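You operate a simulated robot arm through the tools that you are given. There is no shell and no other tool.

You run a simulated robot arm. Do the job below in one go: nothing can be reset, and whatever is moved stays where it is left.

Task
Make three flat braid crossings from the card's side, tighten and comb them.
Fine: the flat card names the side; push the handle back first; the outer cord goes over one, under one, over one; pull the handle, then use the green comb and stand it back; lever, knob, blue comb and the other braids stay as they are.

It is judged by the outcome, as a careful person would: the job done as asked, and still so three seconds after it is handed in. It fails if anything else is knocked over, pushed out of place, dropped, spilled or broken.

Robot
A 7-joint arm with a three-finger gripper, fixed in place. Base frame: the origin is on the floor under the middle of its stand, x ahead of it, y to its left, z up; the work surface is at about z = 0.818. Units: m, degrees, N and s.
It reaches about 1.342 m from its shoulder. Its first joint turns from -166.0 to 166.0 degrees. Payload 2.69 kg.
Tool frame: the origin (TCP) lies between the finger pads and is the grasp point; the fingertips stand 0.03 m ahead of it; z points along the fingers, y is the line along which they close. The gripper opens to 0.128 m; its body begins 0.117 m behind the TCP.
Orientation is that of the tool frame in the base frame, as [roll, pitch, yaw] about the fixed x, y, z axes, in that order (R = Rz(yaw) Ry(pitch) Rx(roll)). With the fingers straight down and closing along the base's y, the tool's x points along the base's -x, its y along +y and its z along -z.

Tools
- The arm moves only by the tool step_arm. Its argument "plan" is a list of rows, each an object of numbers (a shift or turn left out is 0, a gripper value left out holds the last): "jaw": the opening, from 0 (shut) to 1 (fully open); "dx", "dy", "dz": the shift along the base's x, y, z in m; "wx", "wy", "wz": the turn, a rotation vector about the base's x, y, z in degrees. In form: [{"jaw": .., "dx": .., "dy": .., "dz": .., "wx": .., "wy": .., "wz": ..}, ...]. A call has 1 to 20 rows; each row shifts and turns the commanded pose from where the row before left it. Rows are played at 5 a second. More than 0.05 m and 8.6 degrees between two rows, or a gripper value outside its range, and nothing of the call is played. A pose out of reach is approached as far as the arm can. The call stops where the force on the tool passes 70 N (or 10 N more than at its start, if that is more) or the arm is blocked; 0.2 s more then pass. The fingers move at their own pace (about 0.127 m/s each) and stop on an object; they squeeze with about 30 N. The grip force told is the motor's: it shows also when the fingers shut on nothing. Time passes only in rows, and 0.2 s behind the last, so rows that do not move let the fingers close. It gives the time, the measured TCP pose, the force on the tool (base axes), the opening and the grip force at its end, in the units of the frame above (readings bear some noise), with the torque about the TCP (base axes, N m) and any sound that the robot's microphone picked up, and new pictures: "show" is both (left out), scene, wrist or none.
- Cameras (640 x 400 px; columns grow to the right, rows downward): "scene" is fixed at [0.4013, -0.5012, 1.5276]; the picture's right is [1.00, -0.01, 0.00], its down [-0.00, -0.48, -0.88] and it looks along [0.00, 0.88, -0.48] (base axes); focal length 314 px, centre (320, 200). "wrist" rides on the gripper at [0.058, 0.054, -0.131] in the tool frame; the picture's right is [-0.68, 0.74, 0.00], its down [-0.62, -0.57, -0.55] and it looks along [-0.40, -0.37, 0.84] (tool axes); focal length 234 px, centre (320, 200). There is no depth. A picture from a camera that has moved, and an enlarged one, comes with that camera's place and axes in the base frame and with its lens.
- raise_lower(by): moves the trunk up (or, below 0, down) by that many m; the arm rides with it, the base frame stays. It gives what a move gives, with no picture.
- enlarge(camera, box): a new picture of the part [left, top, right, bottom] of that camera's present view, enlarged. No time passes.
- hand_in(): hands the job in; it is judged then, once.

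Nothing tells you positions but the pictures and the camera data. Unless the task says otherwise, let go and move clear before handing in.

The tools are called as a command line: name --argument value ..., lists and objects as JSON in quotes. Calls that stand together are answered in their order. step_arm: Moves the arm, as the interface text tells. Its arguments: {"type":"object","properties":{"plan":{"type":"array"},"show":{"type":"string","enum":["both","scene","wrist","none"]}},"required":["plan"]} The other tools are called the same way: raise_lower (by) moves the trunk up or down; enlarge (camera, box) takes an enlarged picture of a part of a camera's view; hand_in () hands the job in.

At the start:

```text
clock: 0.0
tool_pos: [0.3568, 0.5829, 1.0792]
orientation: [180.0, 0.0, -179.9]
wrist_force: [-0.7, -0.1, -1.0]
wrist_torque: [-0.01, -0.02, -0.02]
width: 0.1279
gripper_force: 0.1
trunk travel left (down, up): [-0.15, 0.2]
```

scene: 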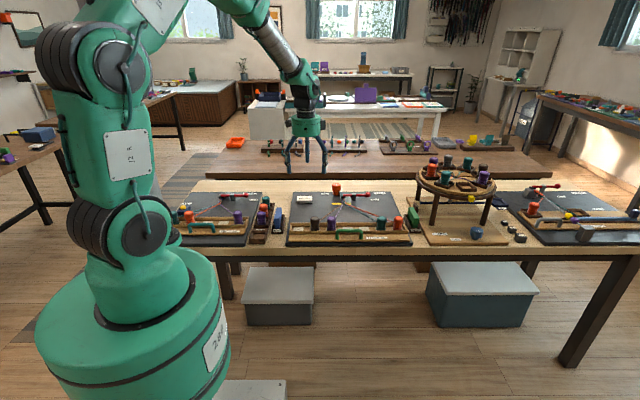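
wrist: 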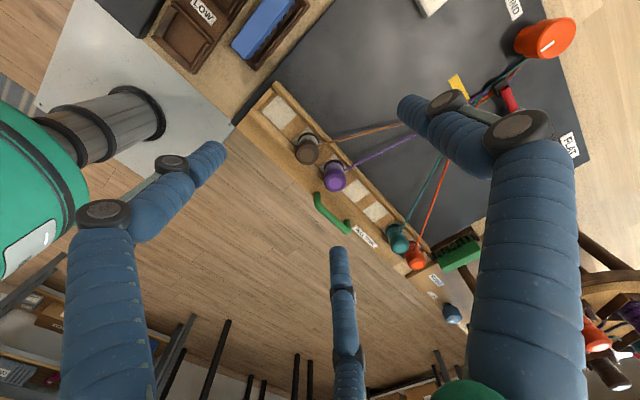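

I see several boards with cords and bobbins on a bench, one of them marked "FLAT" with a green handle; I'll look closer before moving.

enlarge --camera "scene" --box '[270, 170, 430, 270]'

enlarge --camera "scene" --box '[160, 170, 320, 270]'

enlarge --camera "scene" --box '[400, 150, 560, 250]'

enlarge --camera "wrist" --box '[240, 0, 640, 250]'

enlarge --camera "wrist" --box '[240, 120, 500, 340]'

```text
4.00 times, centred on (350, 220) of scene
camera zoom: at [0.4013, -0.5012, 1.5276], right [1.0, -0.01, 0.0], down [0.0, -0.48, -0.88], along [0.0, 0.88, -0.48], focal length 1257 px, centre (200, 120)
```

zoom: 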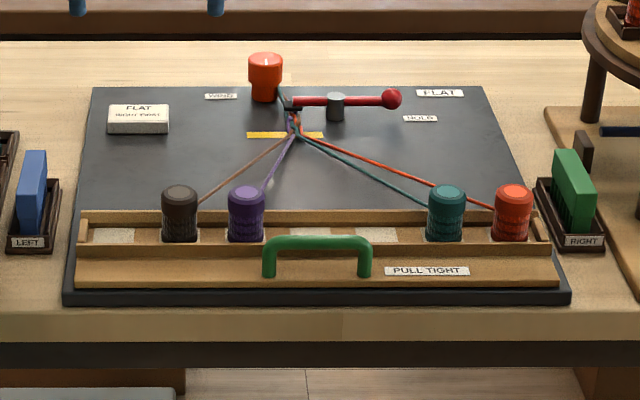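

```text
4.00 times, centred on (240, 220) of scene
camera zoom: at [0.4013, -0.5012, 1.5276], right [1.0, -0.01, 0.0], down [0.0, -0.48, -0.88], along [0.0, 0.88, -0.48], focal length 1257 px, centre (640, 120)
```

zoom: 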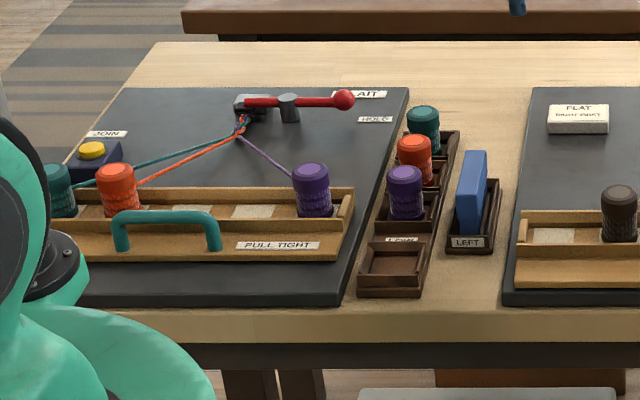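

```text
4.00 times, centred on (480, 200) of scene
camera zoom: at [0.4013, -0.5012, 1.5276], right [1.0, -0.01, 0.0], down [0.0, -0.48, -0.88], along [0.0, 0.88, -0.48], focal length 1257 px, centre (-320, 200)
```

zoom: 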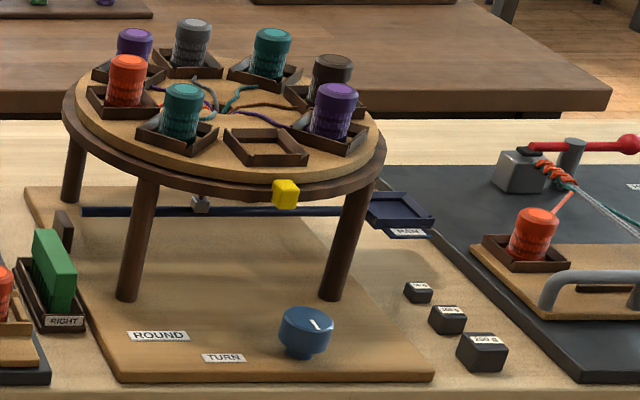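

```text
1.60 times, centred on (440, 125) of wrist
camera zoom: at [0.2982, 0.6365, 1.2096], right [0.68, 0.74, 0.0], down [0.62, -0.57, 0.55], along [0.4, -0.37, -0.84], focal length 375 px, centre (128, 320)
```

zoom: 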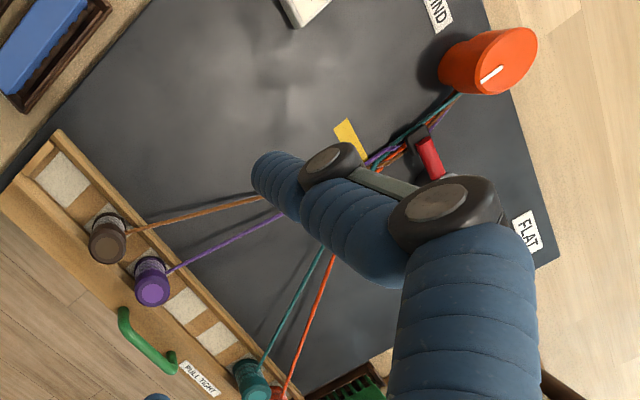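

```text
1.82 times, centred on (370, 230) of wrist
camera zoom: at [0.2982, 0.6365, 1.2096], right [0.68, 0.74, 0.0], down [0.62, -0.57, 0.55], along [0.4, -0.37, -0.84], focal length 426 px, centre (229, 146)
```

zoom: 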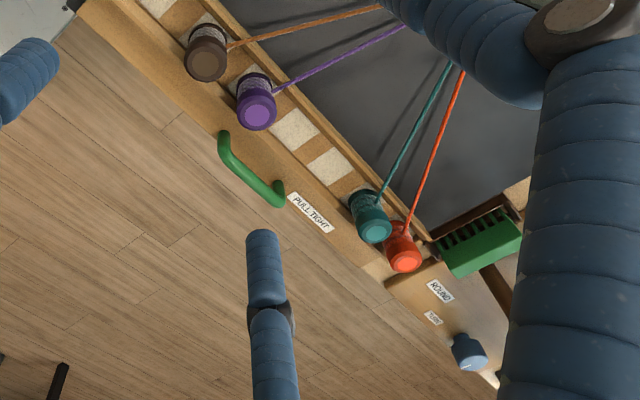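

The flat card seems to say "RIGHT FIRST"; let me confirm it and see how the fingers look when shut, in free air.

enlarge --camera "scene" --box '[292, 190, 316, 205]'

enlarge --camera "scene" --box '[285, 210, 353, 252]'

enlarge --camera "scene" --box '[353, 210, 421, 252]'

step_arm --plan '[{"jaw": 0}, {"jaw": 0}, {"jaw": 0}, {"jaw": 0}]'

```text
16.00 times, centred on (304, 198) of scene
camera zoom: at [0.4013, -0.5012, 1.5276], right [1.0, -0.01, 0.0], down [0.0, -0.48, -0.88], along [0.0, 0.88, -0.48], focal length 5026 px, centre (576, 240)
```

zoom: 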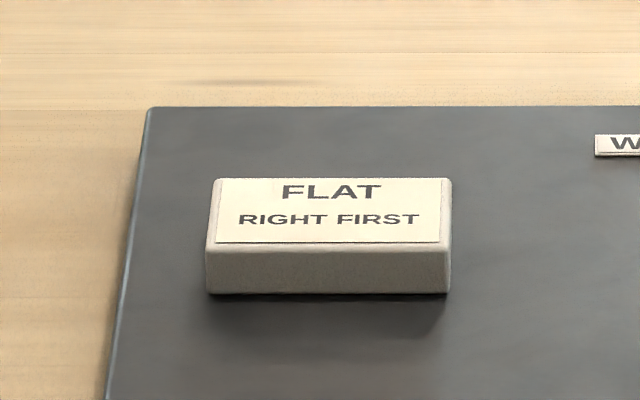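

```text
9.41 times, centred on (319, 231) of scene
camera zoom: at [0.4013, -0.5012, 1.5276], right [1.0, -0.01, 0.0], down [0.0, -0.48, -0.88], along [0.0, 0.88, -0.48], focal length 2957 px, centre (329, -92)
```

zoom: 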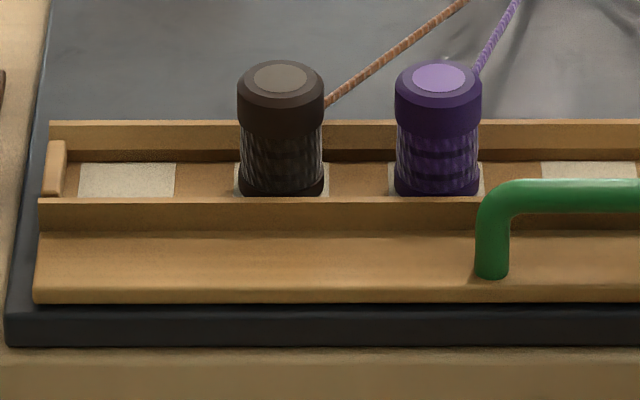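

```text
9.41 times, centred on (387, 231) of scene
camera zoom: at [0.4013, -0.5012, 1.5276], right [1.0, -0.01, 0.0], down [0.0, -0.48, -0.88], along [0.0, 0.88, -0.48], focal length 2957 px, centre (-311, -92)
```

zoom: 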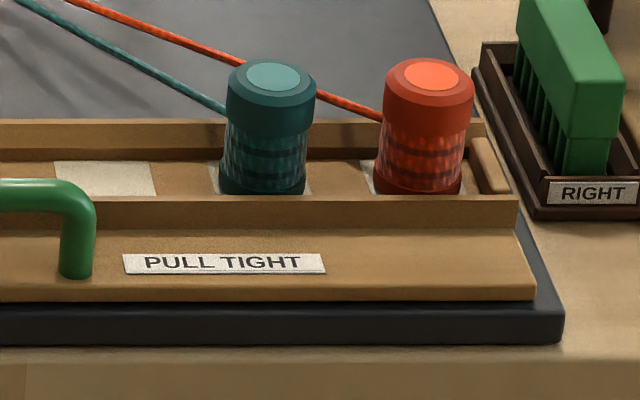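

```text
clock: 1.0
tool_pos: [0.3577, 0.583, 1.0773]
orientation: [-180.0, 0.0, 180.0]
wrist_force: [0.4, -0.6, -0.1]
wrist_torque: [-0.01, 0.0, 0.04]
width: 0.0018
gripper_force: 30.1
trunk travel left (down, up): [-0.15, 0.2]
camera wrist: at [0.2982, 0.6365, 1.2095], right [0.68, 0.74, 0.0], down [0.62, -0.57, 0.55], along [0.4, -0.37, -0.84], focal length 234 px, centre (320, 200)
```

scene: 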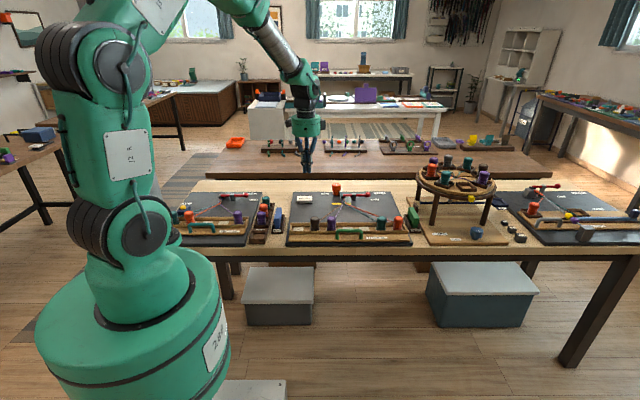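
wrist: 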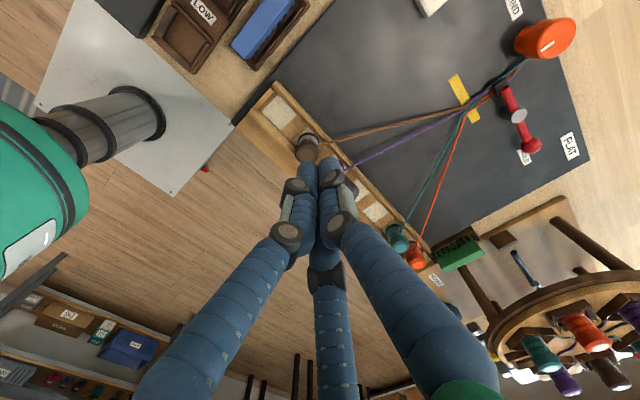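

The card reads RIGHT FIRST, so red (outer right) is the moving cord: over teal, under purple, over brown. I look at the closed gripper and at details of the board.

enlarge --camera "scene" --box '[276, 110, 340, 180]'

enlarge --camera "wrist" --box '[260, 120, 420, 220]'

enlarge --camera "wrist" --box '[400, 30, 600, 155]'

enlarge --camera "wrist" --box '[370, 200, 530, 300]'

```text
5.71 times, centred on (308, 145) of scene
camera zoom: at [0.4013, -0.5012, 1.5276], right [1.0, -0.01, 0.0], down [0.0, -0.48, -0.88], along [0.0, 0.88, -0.48], focal length 1795 px, centre (389, 514)
```

zoom: 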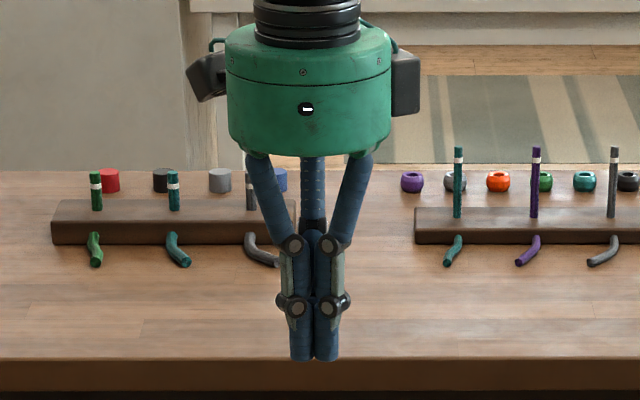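

```text
4.00 times, centred on (340, 170) of wrist
camera zoom: at [0.2982, 0.6365, 1.2095], right [0.68, 0.74, 0.0], down [0.62, -0.57, 0.55], along [0.4, -0.37, -0.84], focal length 937 px, centre (240, 320)
```

zoom: 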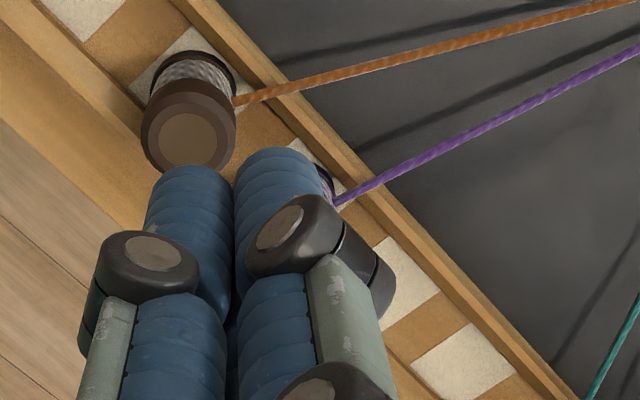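

```text
3.20 times, centred on (500, 92) of wrist
camera zoom: at [0.2982, 0.6365, 1.2095], right [0.68, 0.74, 0.0], down [0.62, -0.57, 0.55], along [0.4, -0.37, -0.84], focal length 749 px, centre (-256, 544)
```

zoom: 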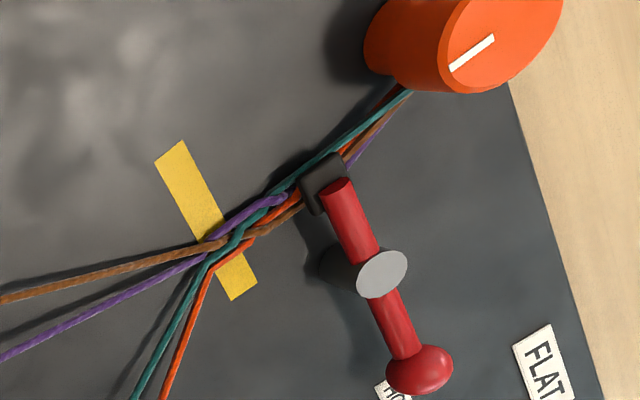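

```text
4.00 times, centred on (450, 250) of wrist
camera zoom: at [0.2982, 0.6365, 1.2095], right [0.68, 0.74, 0.0], down [0.62, -0.57, 0.55], along [0.4, -0.37, -0.84], focal length 937 px, centre (-200, 0)
```

zoom: 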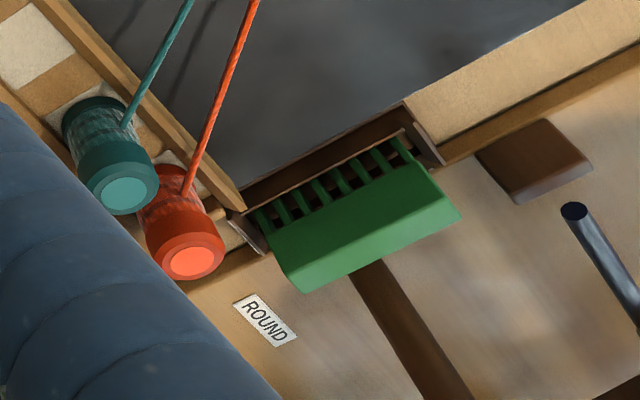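

The side is right: red goes over teal, under purple, over brown (slots 7→4, purple 3→5, red 4→1). I move the shut fingers high above the handle to calibrate the two cameras against each other.

step_arm --plan '[{"jaw": 0, "dx": 0.03, "dy": -0.017}, {"dx": 0.03, "dy": -0.017}, {"dx": 0.03, "dy": -0.017, "dz": -0.015}, {"dx": 0.03, "dy": -0.017, "dz": -0.02}, {"dx": 0.03, "dy": -0.017, "dz": -0.02}, {}]'

```text
clock: 2.4
tool_pos: [0.5058, 0.4968, 1.022]
orientation: [-179.9, -0.1, 179.9]
wrist_force: [0.3, 0.1, -1.0]
wrist_torque: [0.02, 0.07, -0.01]
width: 0.0022
gripper_force: 30.4
trunk travel left (down, up): [-0.15, 0.2]
camera wrist: at [0.4472, 0.5526, 1.1537], right [0.68, 0.74, 0.0], down [0.62, -0.57, 0.55], along [0.4, -0.37, -0.84], focal length 234 px, centre (320, 200)
```

scene: 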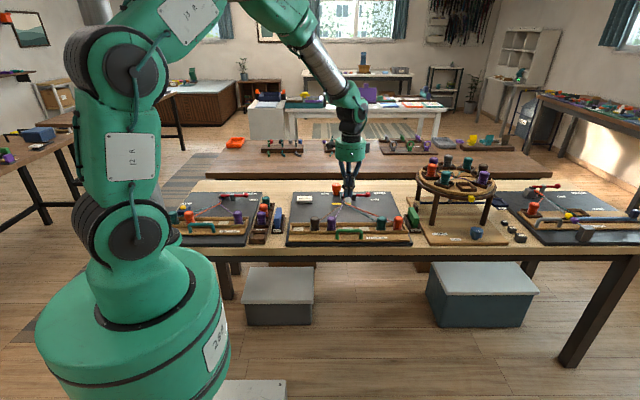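
wrist: 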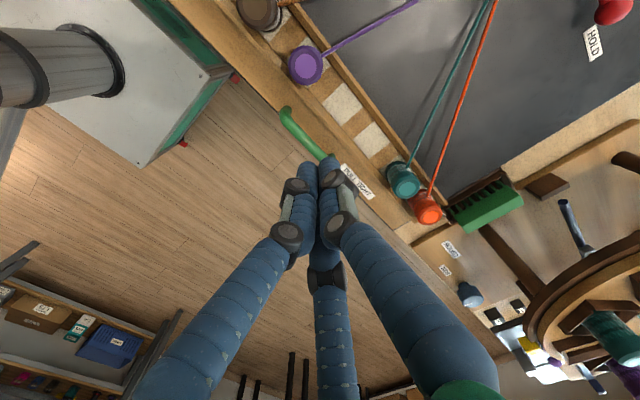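

The shut fingers hang above the handle area; I enlarge both views to fix positions.

enlarge --camera "scene" --box '[290, 160, 430, 250]'

enlarge --camera "wrist" --box '[220, 0, 540, 200]'

enlarge --camera "wrist" --box '[370, 130, 530, 230]'

```text
4.44 times, centred on (360, 205) of scene
camera zoom: at [0.4013, -0.5012, 1.5276], right [1.0, -0.01, 0.0], down [0.0, -0.48, -0.88], along [0.0, 0.88, -0.48], focal length 1396 px, centre (142, 178)
```

zoom: 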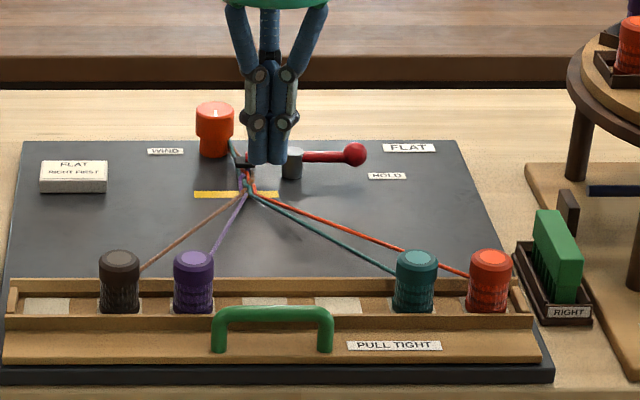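

```text
2.00 times, centred on (380, 100) of wrist
camera zoom: at [0.4472, 0.5526, 1.1537], right [0.68, 0.74, 0.0], down [0.62, -0.57, 0.55], along [0.4, -0.37, -0.84], focal length 468 px, centre (200, 400)
```

zoom: 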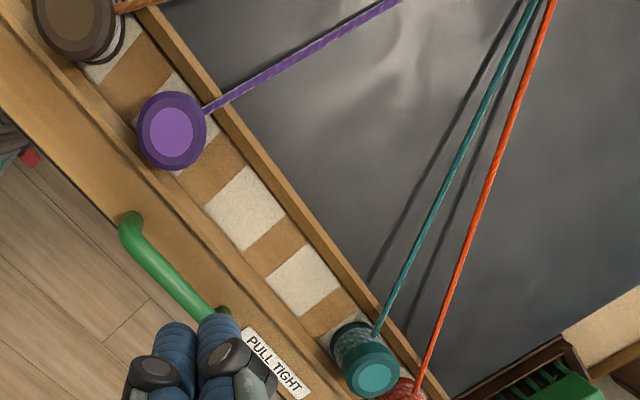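

```text
4.00 times, centred on (450, 180) of wrist
camera zoom: at [0.4472, 0.5526, 1.1537], right [0.68, 0.74, 0.0], down [0.62, -0.57, 0.55], along [0.4, -0.37, -0.84], focal length 937 px, centre (-200, 280)
```

zoom: 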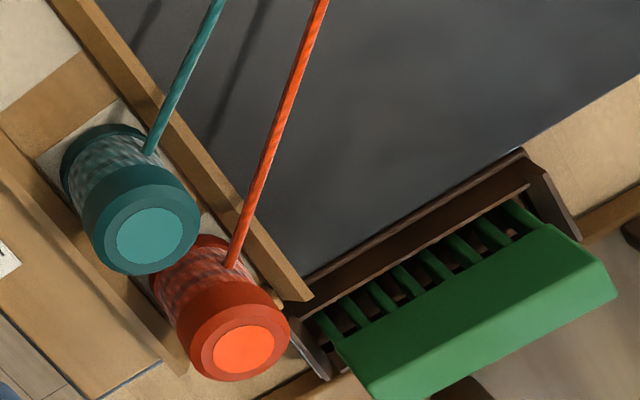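

The wrist view puts the bobbin row near y≈0.532 with a slot pitch of about 0.065 m; heights are still uncertain. I'll touch an empty spot of the dark board gently to fix the height of the shut fingertips.

step_arm --plan '[{"jaw": 0, "dx": -0.0375, "dy": 0.031}, {"dx": -0.0375, "dy": 0.031}, {"dx": -0.0375, "dy": 0.031}, {"dx": -0.0375, "dy": 0.031}, {"dz": -0.04}, {"dz": -0.04}, {"dz": -0.03}, {}]'

```text
clock: 4.2
tool_pos: [0.3588, 0.6196, 0.9139]
orientation: [-180.0, 0.0, -180.0]
wrist_force: [-0.1, -0.1, 0.7]
wrist_torque: [-0.03, 0.03, 0.02]
width: 0.0022
gripper_force: 29.5
trunk travel left (down, up): [-0.15, 0.2]
camera wrist: at [0.2993, 0.6739, 1.0443], right [0.68, 0.74, 0.0], down [0.62, -0.57, 0.55], along [0.4, -0.37, -0.84], focal length 234 px, centre (320, 200)
```

scene: 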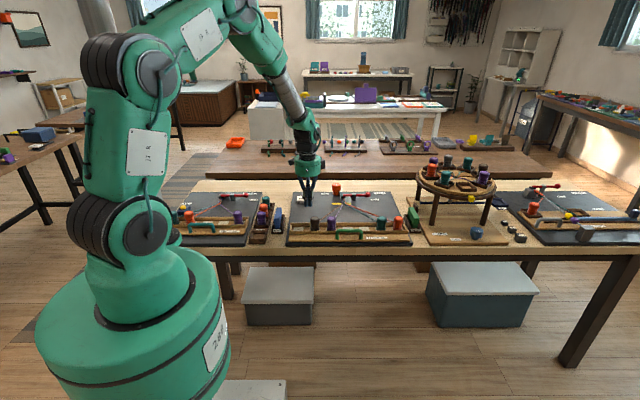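
wrist: 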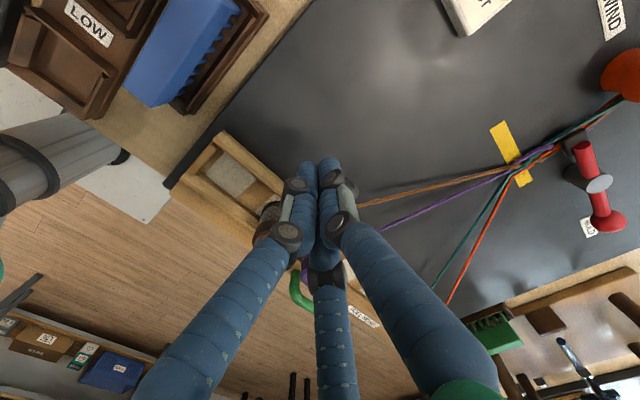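

I'm above a bare part of the board; now I lower gently in small steps until contact.

step_arm --plan '[{"jaw": 0, "dz": -0.015}, {"dz": -0.01}, {"dz": -0.006}, {"dz": -0.004}, {"dz": -0.003}, {"dz": -0.003}]' --show "none"

```text
clock: 5.6
tool_pos: [0.3556, 0.6219, 0.8726]
orientation: [180.0, 0.1, 180.0]
wrist_force: [-0.4, 0.7, 0.0]
wrist_torque: [-0.01, 0.0, 0.0]
width: 0.0021
gripper_force: 29.8
trunk travel left (down, up): [-0.15, 0.2]
```

step_arm --plan '[{"jaw": 0, "dz": -0.002}, {"dz": -0.002}]' --show "none"

enlarge --camera "scene" --box '[270, 170, 430, 270]'

```text
clock: 6.2
tool_pos: [0.3567, 0.6218, 0.868]
orientation: [180.0, 0.0, -180.0]
wrist_force: [0.0, 0.2, 0.0]
wrist_torque: [0.01, 0.02, -0.01]
width: 0.0023
gripper_force: 30.4
trunk travel left (down, up): [-0.15, 0.2]
```

```text
4.00 times, centred on (350, 220) of scene
camera zoom: at [0.4013, -0.5012, 1.5276], right [1.0, -0.01, 0.0], down [0.0, -0.48, -0.88], along [0.0, 0.88, -0.48], focal length 1257 px, centre (200, 120)
```

zoom: 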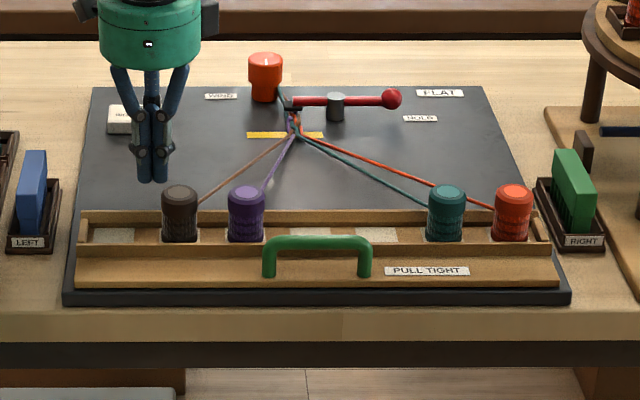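

step_arm --plan '[{"jaw": 0, "dz": -0.002}, {"dz": -0.002}]' --show "none"

step_arm --plan '[{"jaw": 0, "dz": -0.002}, {"dz": -0.002}]' --show "none"

```text
clock: 6.8
tool_pos: [0.3574, 0.6212, 0.8645]
orientation: [-180.0, 0.0, 180.0]
wrist_force: [1.2, 0.0, 0.5]
wrist_torque: [0.04, 0.02, 0.0]
width: 0.002
gripper_force: 29.8
trunk travel left (down, up): [-0.15, 0.2]
```

```text
clock: 7.4
tool_pos: [0.3571, 0.6227, 0.86]
orientation: [-179.9, 0.0, -180.0]
wrist_force: [-1.4, -0.9, -0.1]
wrist_torque: [-0.02, -0.01, -0.02]
width: 0.0022
gripper_force: 29.7
trunk travel left (down, up): [-0.15, 0.2]
```

step_arm --plan '[{"jaw": 0, "dz": -0.002}, {"dz": -0.001}]' --show "none"

step_arm --plan '[{"jaw": 0, "dz": -0.002}, {"dz": -0.001}]' --show "none"

enlarge --camera "wrist" --box '[260, 120, 420, 220]'

enlarge --camera "scene" --box '[280, 180, 360, 230]'

```text
clock: 8.0
tool_pos: [0.3585, 0.621, 0.8576]
orientation: [-179.9, 0.0, -180.0]
wrist_force: [0.0, 0.1, 0.4]
wrist_torque: [0.06, -0.02, -0.03]
width: 0.0019
gripper_force: 29.7
trunk travel left (down, up): [-0.15, 0.2]
```

```text
clock: 8.6
tool_pos: [0.3561, 0.6212, 0.8554]
orientation: [180.0, 0.0, 179.9]
wrist_force: [0.0, 0.3, -0.3]
wrist_torque: [0.04, -0.02, 0.0]
width: 0.0023
gripper_force: 29.8
trunk travel left (down, up): [-0.15, 0.2]
```

```text
4.00 times, centred on (340, 170) of wrist
camera zoom: at [0.2979, 0.6756, 0.9858], right [0.68, 0.74, 0.0], down [0.62, -0.57, 0.55], along [0.4, -0.37, -0.84], focal length 937 px, centre (240, 320)
```

zoom: 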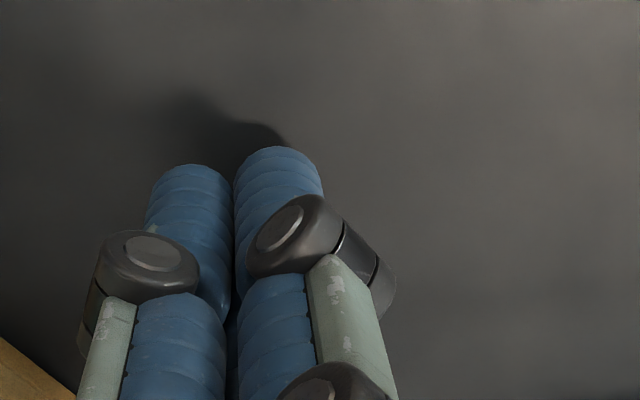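

```text
8.00 times, centred on (320, 205) of scene
camera zoom: at [0.4013, -0.5012, 1.5276], right [1.0, -0.01, 0.0], down [0.0, -0.48, -0.88], along [0.0, 0.88, -0.48], focal length 2513 px, centre (320, 160)
```

zoom: 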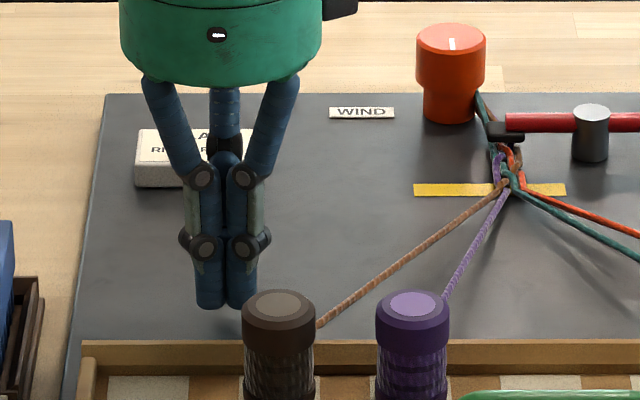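

step_arm --plan '[{"jaw": 0, "dz": -0.002}, {"dz": -0.001}]' --show "none"

step_arm --plan '[{"jaw": 0, "dz": -0.002}, {"dz": -0.001}]' --show "none"

```text
clock: 9.2
tool_pos: [0.3568, 0.6204, 0.8498]
orientation: [-180.0, 0.0, 180.0]
wrist_force: [0.0, 0.0, 0.8]
wrist_torque: [0.01, -0.03, 0.03]
width: 0.0022
gripper_force: 29.9
trunk travel left (down, up): [-0.15, 0.2]
```

```text
clock: 9.8
tool_pos: [0.3565, 0.621, 0.8478]
orientation: [180.0, -0.2, 180.0]
wrist_force: [-0.4, 0.2, -0.6]
wrist_torque: [-0.02, 0.0, 0.01]
width: 0.0022
gripper_force: 29.9
trunk travel left (down, up): [-0.15, 0.2]
```

step_arm --plan '[{"jaw": 0, "dz": -0.0015}, {"dz": -0.0015}]' --show "none"

step_arm --plan '[{"jaw": 0, "dz": -0.0015}, {"dz": -0.0015}]' --show "none"

enlarge --camera "scene" --box '[280, 180, 360, 230]'

enlarge --camera "wrist" --box '[260, 120, 420, 220]'

```text
clock: 10.4
tool_pos: [0.3568, 0.6216, 0.8455]
orientation: [180.0, 0.0, -180.0]
wrist_force: [0.1, -0.3, 0.1]
wrist_torque: [-0.01, -0.01, 0.0]
width: 0.0019
gripper_force: 30.5
trunk travel left (down, up): [-0.15, 0.2]
```

```text
clock: 11.0
tool_pos: [0.3566, 0.6212, 0.8445]
orientation: [179.9, 0.2, -180.0]
wrist_force: [-3.4, -3.3, 18.4]
wrist_torque: [-0.23, 0.16, -0.07]
width: 0.0021
gripper_force: 31.2
trunk travel left (down, up): [-0.15, 0.2]
```

```text
8.00 times, centred on (320, 205) of scene
camera zoom: at [0.4013, -0.5012, 1.5276], right [1.0, -0.01, 0.0], down [0.0, -0.48, -0.88], along [0.0, 0.88, -0.48], focal length 2513 px, centre (320, 160)
```

zoom: 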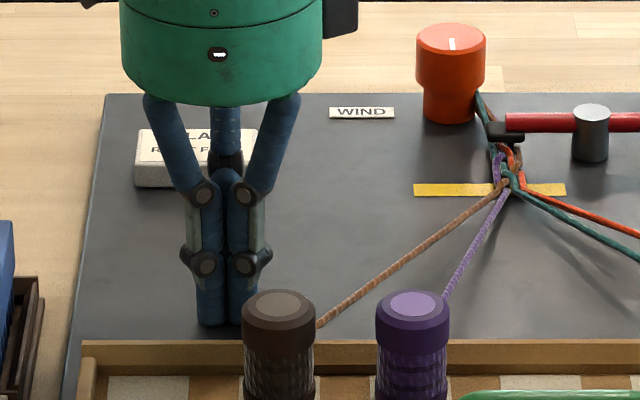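

```text
4.00 times, centred on (340, 170) of wrist
camera zoom: at [0.2981, 0.6757, 0.9757], right [0.68, 0.74, 0.0], down [0.61, -0.57, 0.55], along [0.4, -0.37, -0.84], focal length 937 px, centre (240, 320)
```

zoom: 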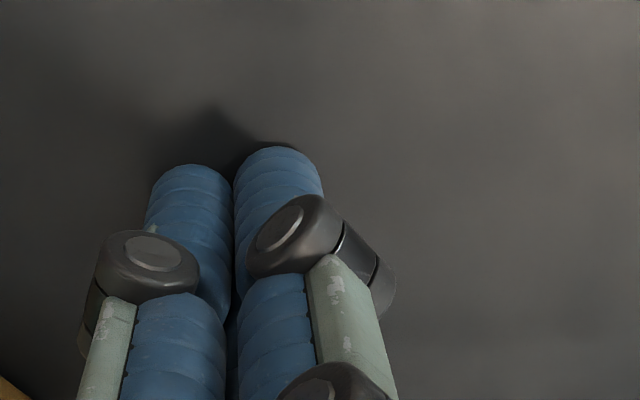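

Contact came at TCP z≈0.845, so the board top is ≈0.815 and the handle bar should be near (0.514, 0.478) with its top at ≈0.865. I rise and go above the handle with the fingers partly open.

step_arm --plan '[{"jaw": 0, "dz": 0.04}, {"dz": 0.04}, {"dz": 0.04}, {"dx": 0.0315, "dy": -0.0286}, {"dx": 0.0315, "dy": -0.0286}, {"dx": 0.0315, "dy": -0.0286}, {"dx": 0.0315, "dy": -0.0286, "jaw": 0.4}, {"dx": 0.0315, "dy": -0.0286}, {}]'

enlarge --camera "wrist" --box '[200, 20, 520, 220]'

enlarge --camera "scene" --box '[300, 180, 396, 240]'

```text
clock: 13.0
tool_pos: [0.5144, 0.4782, 0.9629]
orientation: [180.0, 0.1, -180.0]
wrist_force: [0.9, -1.1, -0.1]
wrist_torque: [0.04, 0.05, -0.02]
width: 0.0512
gripper_force: 0.0
trunk travel left (down, up): [-0.15, 0.2]
camera wrist: at [0.4562, 0.5331, 1.094], right [0.68, 0.74, 0.0], down [0.62, -0.57, 0.55], along [0.4, -0.37, -0.84], focal length 234 px, centre (320, 200)
```

scene: 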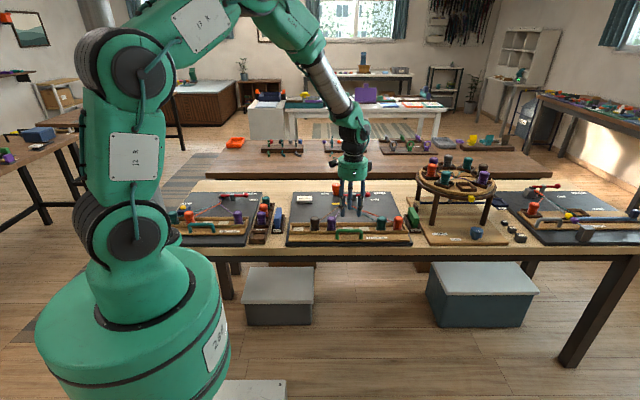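
wrist: 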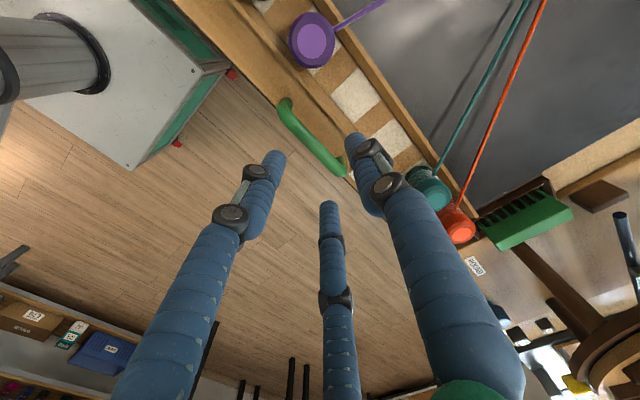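

```text
2.00 times, centred on (360, 120) of wrist
camera zoom: at [0.4562, 0.5331, 1.094], right [0.68, 0.74, 0.0], down [0.62, -0.57, 0.55], along [0.4, -0.37, -0.84], focal length 468 px, centre (240, 360)
```

zoom: 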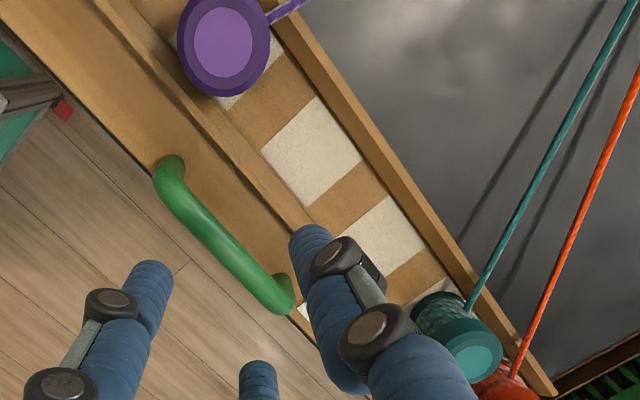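

```text
6.67 times, centred on (348, 210) of scene
camera zoom: at [0.4013, -0.5012, 1.5276], right [1.0, -0.01, 0.0], down [0.0, -0.48, -0.88], along [0.0, 0.88, -0.48], focal length 2094 px, centre (133, 133)
```

zoom: 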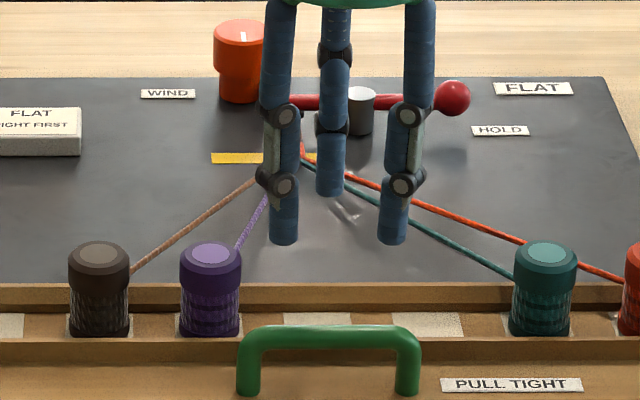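

The handle bar runs x≈0.465–0.555 at y≈0.477, directly between the fingers. I descend over it and close.

step_arm --plan '[{"jaw": 0.4, "dx": -0.001, "dy": -0.001, "dz": -0.03}, {"dz": -0.025}, {"dz": -0.015}, {"dz": -0.012}, {}]'

enlarge --camera "scene" --box '[300, 190, 396, 250]'

enlarge --camera "wrist" --box '[200, 80, 440, 230]'

```text
clock: 14.2
tool_pos: [0.5138, 0.4763, 0.8792]
orientation: [-179.9, -0.2, 179.9]
wrist_force: [2.0, -0.4, -1.0]
wrist_torque: [-0.06, 0.11, -0.01]
width: 0.0533
gripper_force: 0.0
trunk travel left (down, up): [-0.15, 0.2]
camera wrist: at [0.4553, 0.5318, 1.0091], right [0.68, 0.74, 0.0], down [0.62, -0.56, 0.55], along [0.4, -0.37, -0.84], focal length 234 px, centre (320, 200)
```

scene: 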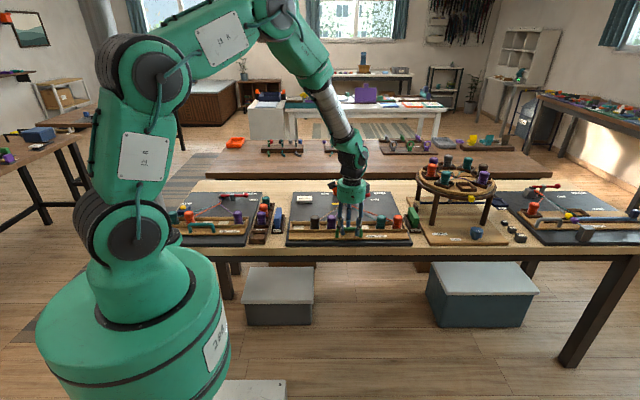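
wrist: 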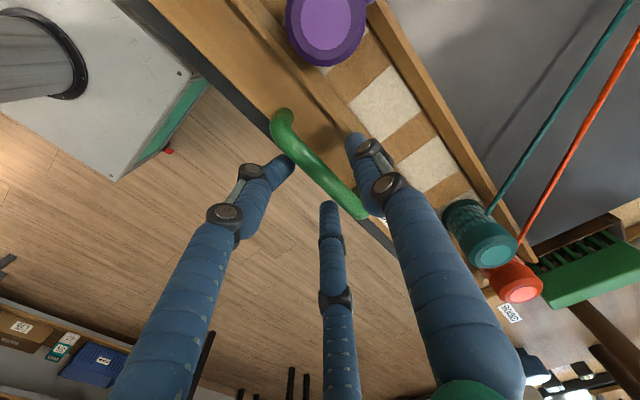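

```text
6.67 times, centred on (348, 220) of scene
camera zoom: at [0.4013, -0.5012, 1.5276], right [1.0, -0.01, 0.0], down [0.0, -0.48, -0.88], along [0.0, 0.88, -0.48], focal length 2094 px, centre (133, 67)
```

zoom: 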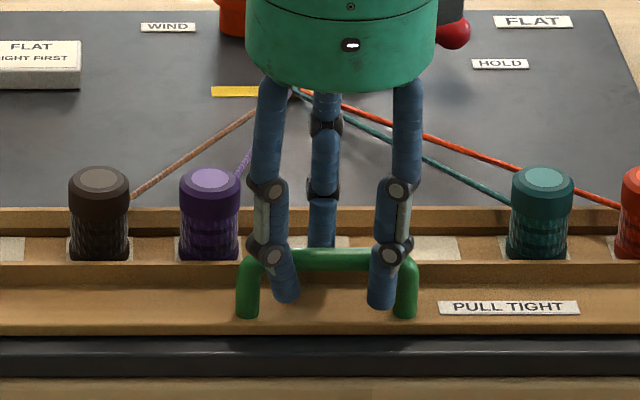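

```text
2.67 times, centred on (320, 155) of wrist
camera zoom: at [0.4553, 0.5318, 1.0091], right [0.68, 0.74, 0.0], down [0.62, -0.56, 0.55], along [0.4, -0.37, -0.84], focal length 624 px, centre (320, 320)
```

zoom: 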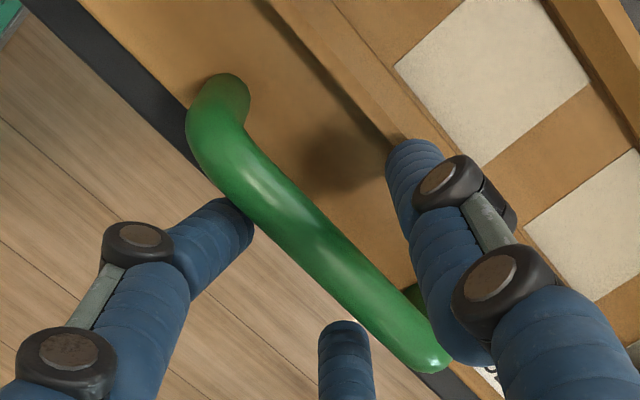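

The tray already slid a little when the front fingers met the bar, so it moves freely. I close on the bar and push it back in small steps.

step_arm --plan '[{"jaw": 0}, {}, {}, {}]' --show "none"

step_arm --plan '[{"dy": 0.005}, {"dy": 0.005}, {"dy": 0.005}, {"dy": 0.005}]' --show "none"

enlarge --camera "scene" --box '[270, 170, 430, 270]'

```text
clock: 15.2
tool_pos: [0.5127, 0.4764, 0.8803]
orientation: [-179.9, -0.1, 180.0]
wrist_force: [-13.4, -0.1, -4.2]
wrist_torque: [-0.05, -0.43, 0.95]
width: 0.0247
gripper_force: 45.2
trunk travel left (down, up): [-0.15, 0.2]
```

```text
clock: 16.2
tool_pos: [0.5135, 0.4975, 0.881]
orientation: [-179.9, -0.1, 180.0]
wrist_force: [-22.0, -0.3, -11.7]
wrist_torque: [-0.19, -0.38, 1.04]
width: 0.0246
gripper_force: 44.7
trunk travel left (down, up): [-0.15, 0.2]
```

```text
4.00 times, centred on (350, 220) of scene
camera zoom: at [0.4013, -0.5012, 1.5276], right [1.0, -0.01, 0.0], down [0.0, -0.48, -0.88], along [0.0, 0.88, -0.48], focal length 1257 px, centre (200, 120)
```

zoom: 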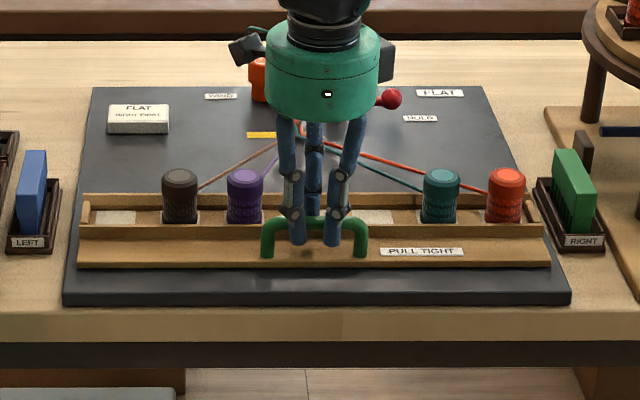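

The tray slides back with it. I go on pushing until it reaches its stop.

step_arm --plan '[{"dy": 0.005}, {"dy": 0.005}, {"dy": 0.004}, {"dy": 0.004}]' --show "none"

enlarge --camera "scene" --box '[270, 170, 430, 270]'

```text
clock: 17.2
tool_pos: [0.513, 0.511, 0.88]
orientation: [-179.8, -0.1, 180.0]
wrist_force: [-10.7, -38.8, -12.7]
wrist_torque: [-0.81, -0.99, 1.26]
width: 0.0245
gripper_force: 45.2
trunk travel left (down, up): [-0.15, 0.2]
```

```text
4.00 times, centred on (350, 220) of scene
camera zoom: at [0.4013, -0.5012, 1.5276], right [1.0, -0.01, 0.0], down [0.0, -0.48, -0.88], along [0.0, 0.88, -0.48], focal length 1257 px, centre (200, 120)
```

zoom: 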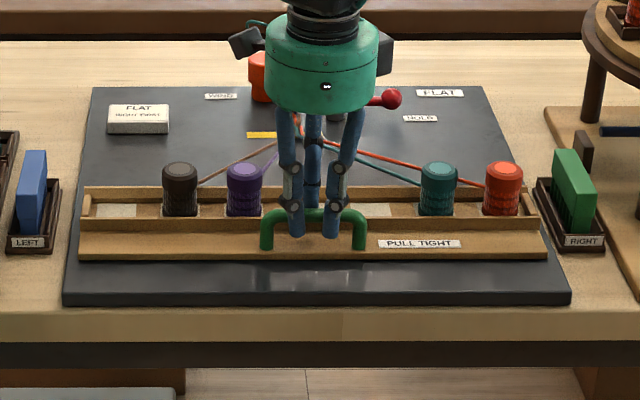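

Force rose to about 39 N in y: the tray is at its back stop. I open and rise, then look.

step_arm --plan '[{"dy": -0.003}, {"jaw": 0.6}, {}, {}, {"dz": 0.03}, {"dz": 0.04}, {"dz": 0.04}, {}]'

enlarge --camera "scene" --box '[270, 170, 430, 270]'

enlarge --camera "wrist" --box '[240, 0, 560, 200]'

```text
clock: 19.0
tool_pos: [0.5129, 0.5119, 0.9898]
orientation: [179.9, 0.0, 179.9]
wrist_force: [0.4, 0.1, 0.7]
wrist_torque: [0.0, 0.01, 0.0]
width: 0.0766
gripper_force: 0.1
trunk travel left (down, up): [-0.15, 0.2]
camera wrist: at [0.4537, 0.5665, 1.1208], right [0.68, 0.74, 0.0], down [0.62, -0.57, 0.55], along [0.4, -0.37, -0.84], focal length 234 px, centre (320, 200)
```

scene: 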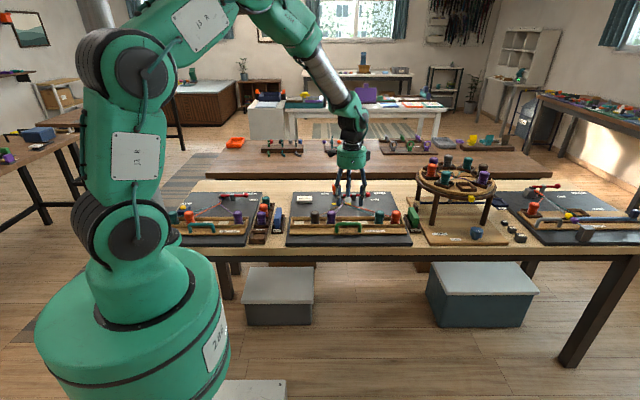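
wrist: 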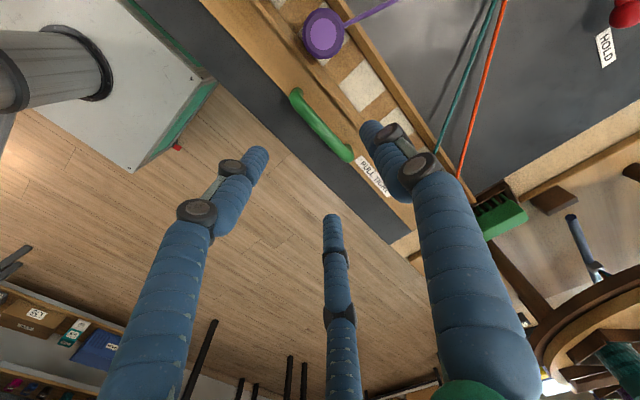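

```text
4.00 times, centred on (350, 220) of scene
camera zoom: at [0.4013, -0.5012, 1.5276], right [1.0, -0.01, 0.0], down [0.0, -0.48, -0.88], along [0.0, 0.88, -0.48], focal length 1257 px, centre (200, 120)
```

zoom: 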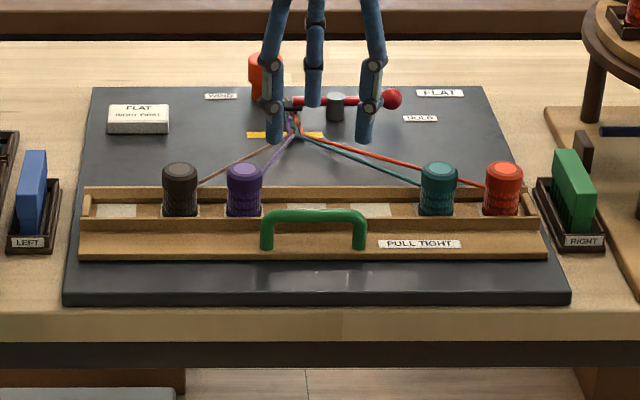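

```text
2.00 times, centred on (400, 100) of wrist
camera zoom: at [0.4537, 0.5665, 1.1208], right [0.68, 0.74, 0.0], down [0.62, -0.57, 0.55], along [0.4, -0.37, -0.84], focal length 468 px, centre (160, 400)
```

zoom: 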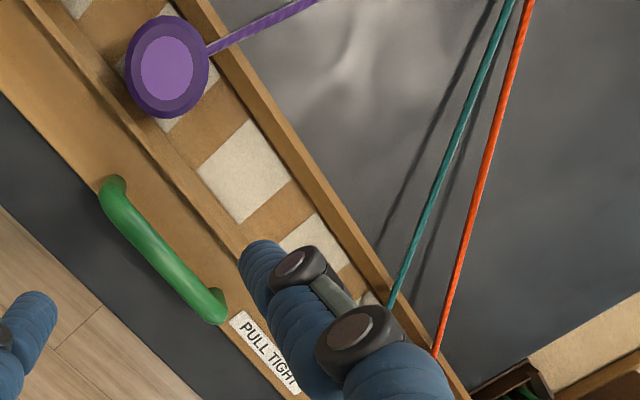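

The tray is fully back; bobbins now sit at y≈0.576 (slots x≈0.318 to 0.708, 0.065 apart). Next I hover over the red bobbin (slot 7).

step_arm --plan '[{"jaw": 0.5, "dx": 0.039, "dy": 0.013}, {"dx": 0.039, "dy": 0.013}, {"dx": 0.039, "dy": 0.013}, {"dx": 0.039, "dy": 0.013}, {"dx": 0.039, "dy": 0.012}, {"dz": -0.03}, {}]'

enlarge --camera "wrist" --box '[200, 50, 520, 250]'

enlarge --camera "scene" --box '[350, 170, 446, 230]'

```text
clock: 20.6
tool_pos: [0.7083, 0.5762, 0.9604]
orientation: [-180.0, 0.1, 180.0]
wrist_force: [0.1, -0.4, 0.0]
wrist_torque: [-0.04, 0.04, 0.06]
width: 0.0637
gripper_force: 0.1
trunk travel left (down, up): [-0.15, 0.2]
camera wrist: at [0.6488, 0.631, 1.0909], right [0.68, 0.74, 0.0], down [0.62, -0.57, 0.55], along [0.4, -0.37, -0.84], focal length 234 px, centre (320, 200)
```

scene: 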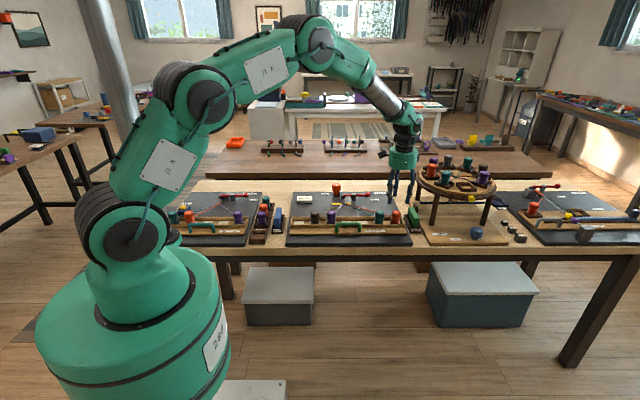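
wrist: 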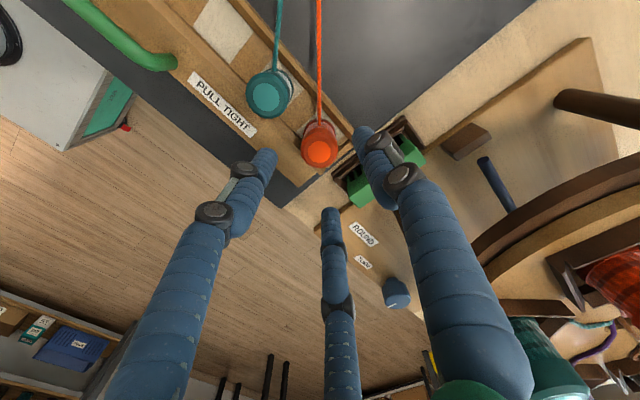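

```text
2.00 times, centred on (360, 150) of wrist
camera zoom: at [0.6488, 0.631, 1.0909], right [0.68, 0.74, 0.0], down [0.62, -0.57, 0.55], along [0.4, -0.37, -0.84], focal length 468 px, centre (240, 300)
```

zoom: 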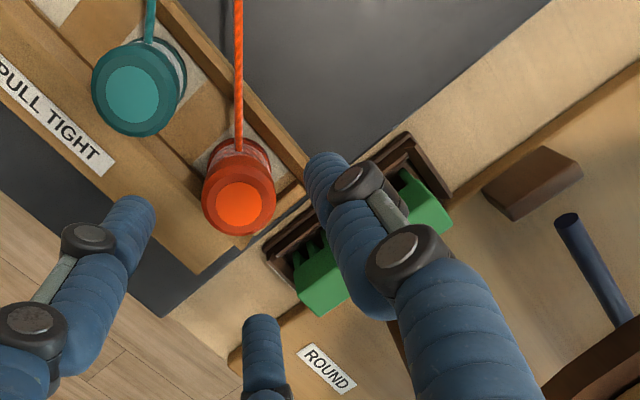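

```text
6.67 times, centred on (398, 200) of scene
camera zoom: at [0.4013, -0.5012, 1.5276], right [1.0, -0.01, 0.0], down [0.0, -0.48, -0.88], along [0.0, 0.88, -0.48], focal length 2094 px, centre (-200, 200)
```

zoom: 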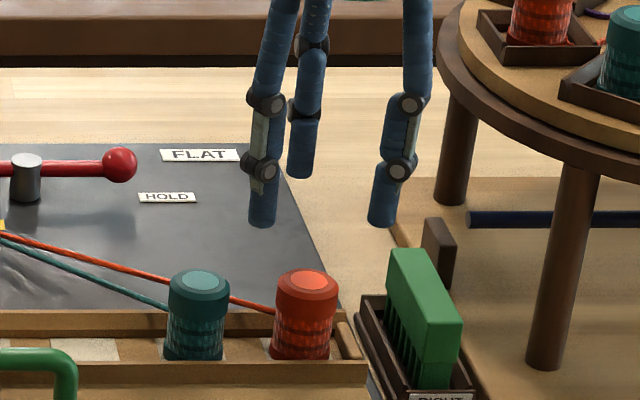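

The wrist camera puts the red cap at about (0.710, 0.574, top ≈0.88), and the three fingers close like a centring chuck. I lower onto the cap and grip it.

step_arm --plan '[{"jaw": 0.4, "dx": 0.002, "dy": -0.002}, {"dz": -0.03}, {"dz": -0.02}, {"dz": -0.012}, {"dz": -0.01}, {}]'

enlarge --camera "wrist" --box '[200, 80, 440, 230]'

enlarge --camera "scene" --box '[350, 170, 446, 230]'

```text
clock: 22.0
tool_pos: [0.7123, 0.5734, 0.8887]
orientation: [-180.0, -0.1, 180.0]
wrist_force: [-0.2, -1.2, 1.0]
wrist_torque: [-0.02, 0.01, -0.02]
width: 0.0513
gripper_force: 0.0
trunk travel left (down, up): [-0.15, 0.2]
camera wrist: at [0.6527, 0.6285, 1.0194], right [0.68, 0.74, 0.0], down [0.62, -0.57, 0.55], along [0.4, -0.37, -0.84], focal length 234 px, centre (320, 200)
```

scene: 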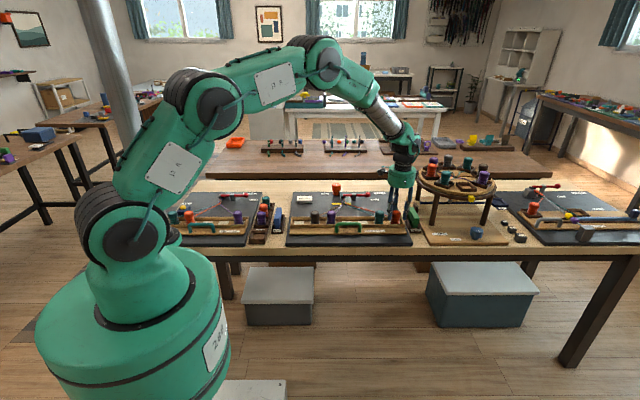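
wrist: 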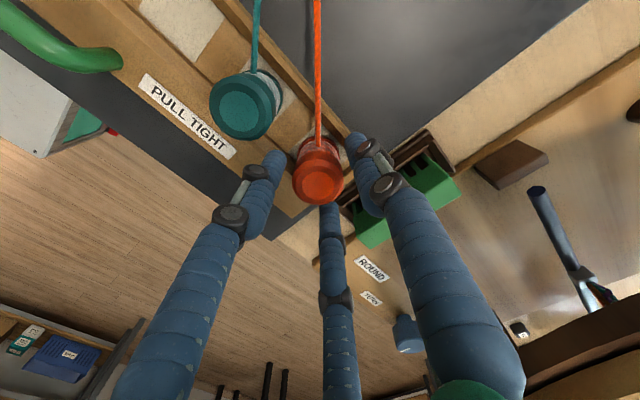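

```text
2.67 times, centred on (320, 155) of wrist
camera zoom: at [0.6527, 0.6285, 1.0194], right [0.68, 0.74, 0.0], down [0.62, -0.57, 0.55], along [0.4, -0.37, -0.84], focal length 624 px, centre (320, 320)
```

zoom: 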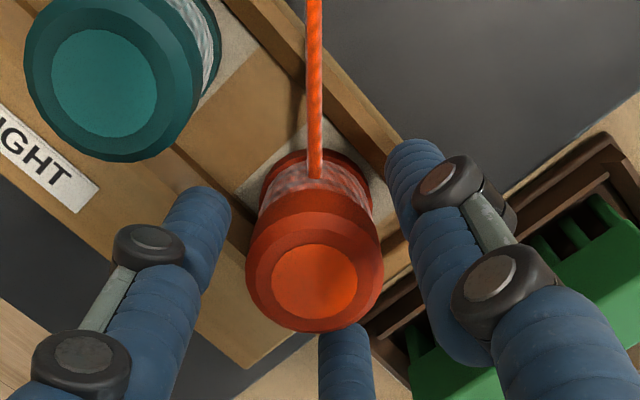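

```text
6.67 times, centred on (398, 200) of scene
camera zoom: at [0.4013, -0.5012, 1.5276], right [1.0, -0.01, 0.0], down [0.0, -0.48, -0.88], along [0.0, 0.88, -0.48], focal length 2094 px, centre (-200, 200)
```

zoom: 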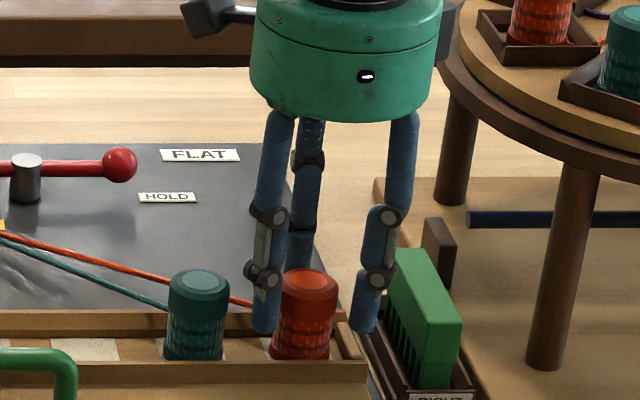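

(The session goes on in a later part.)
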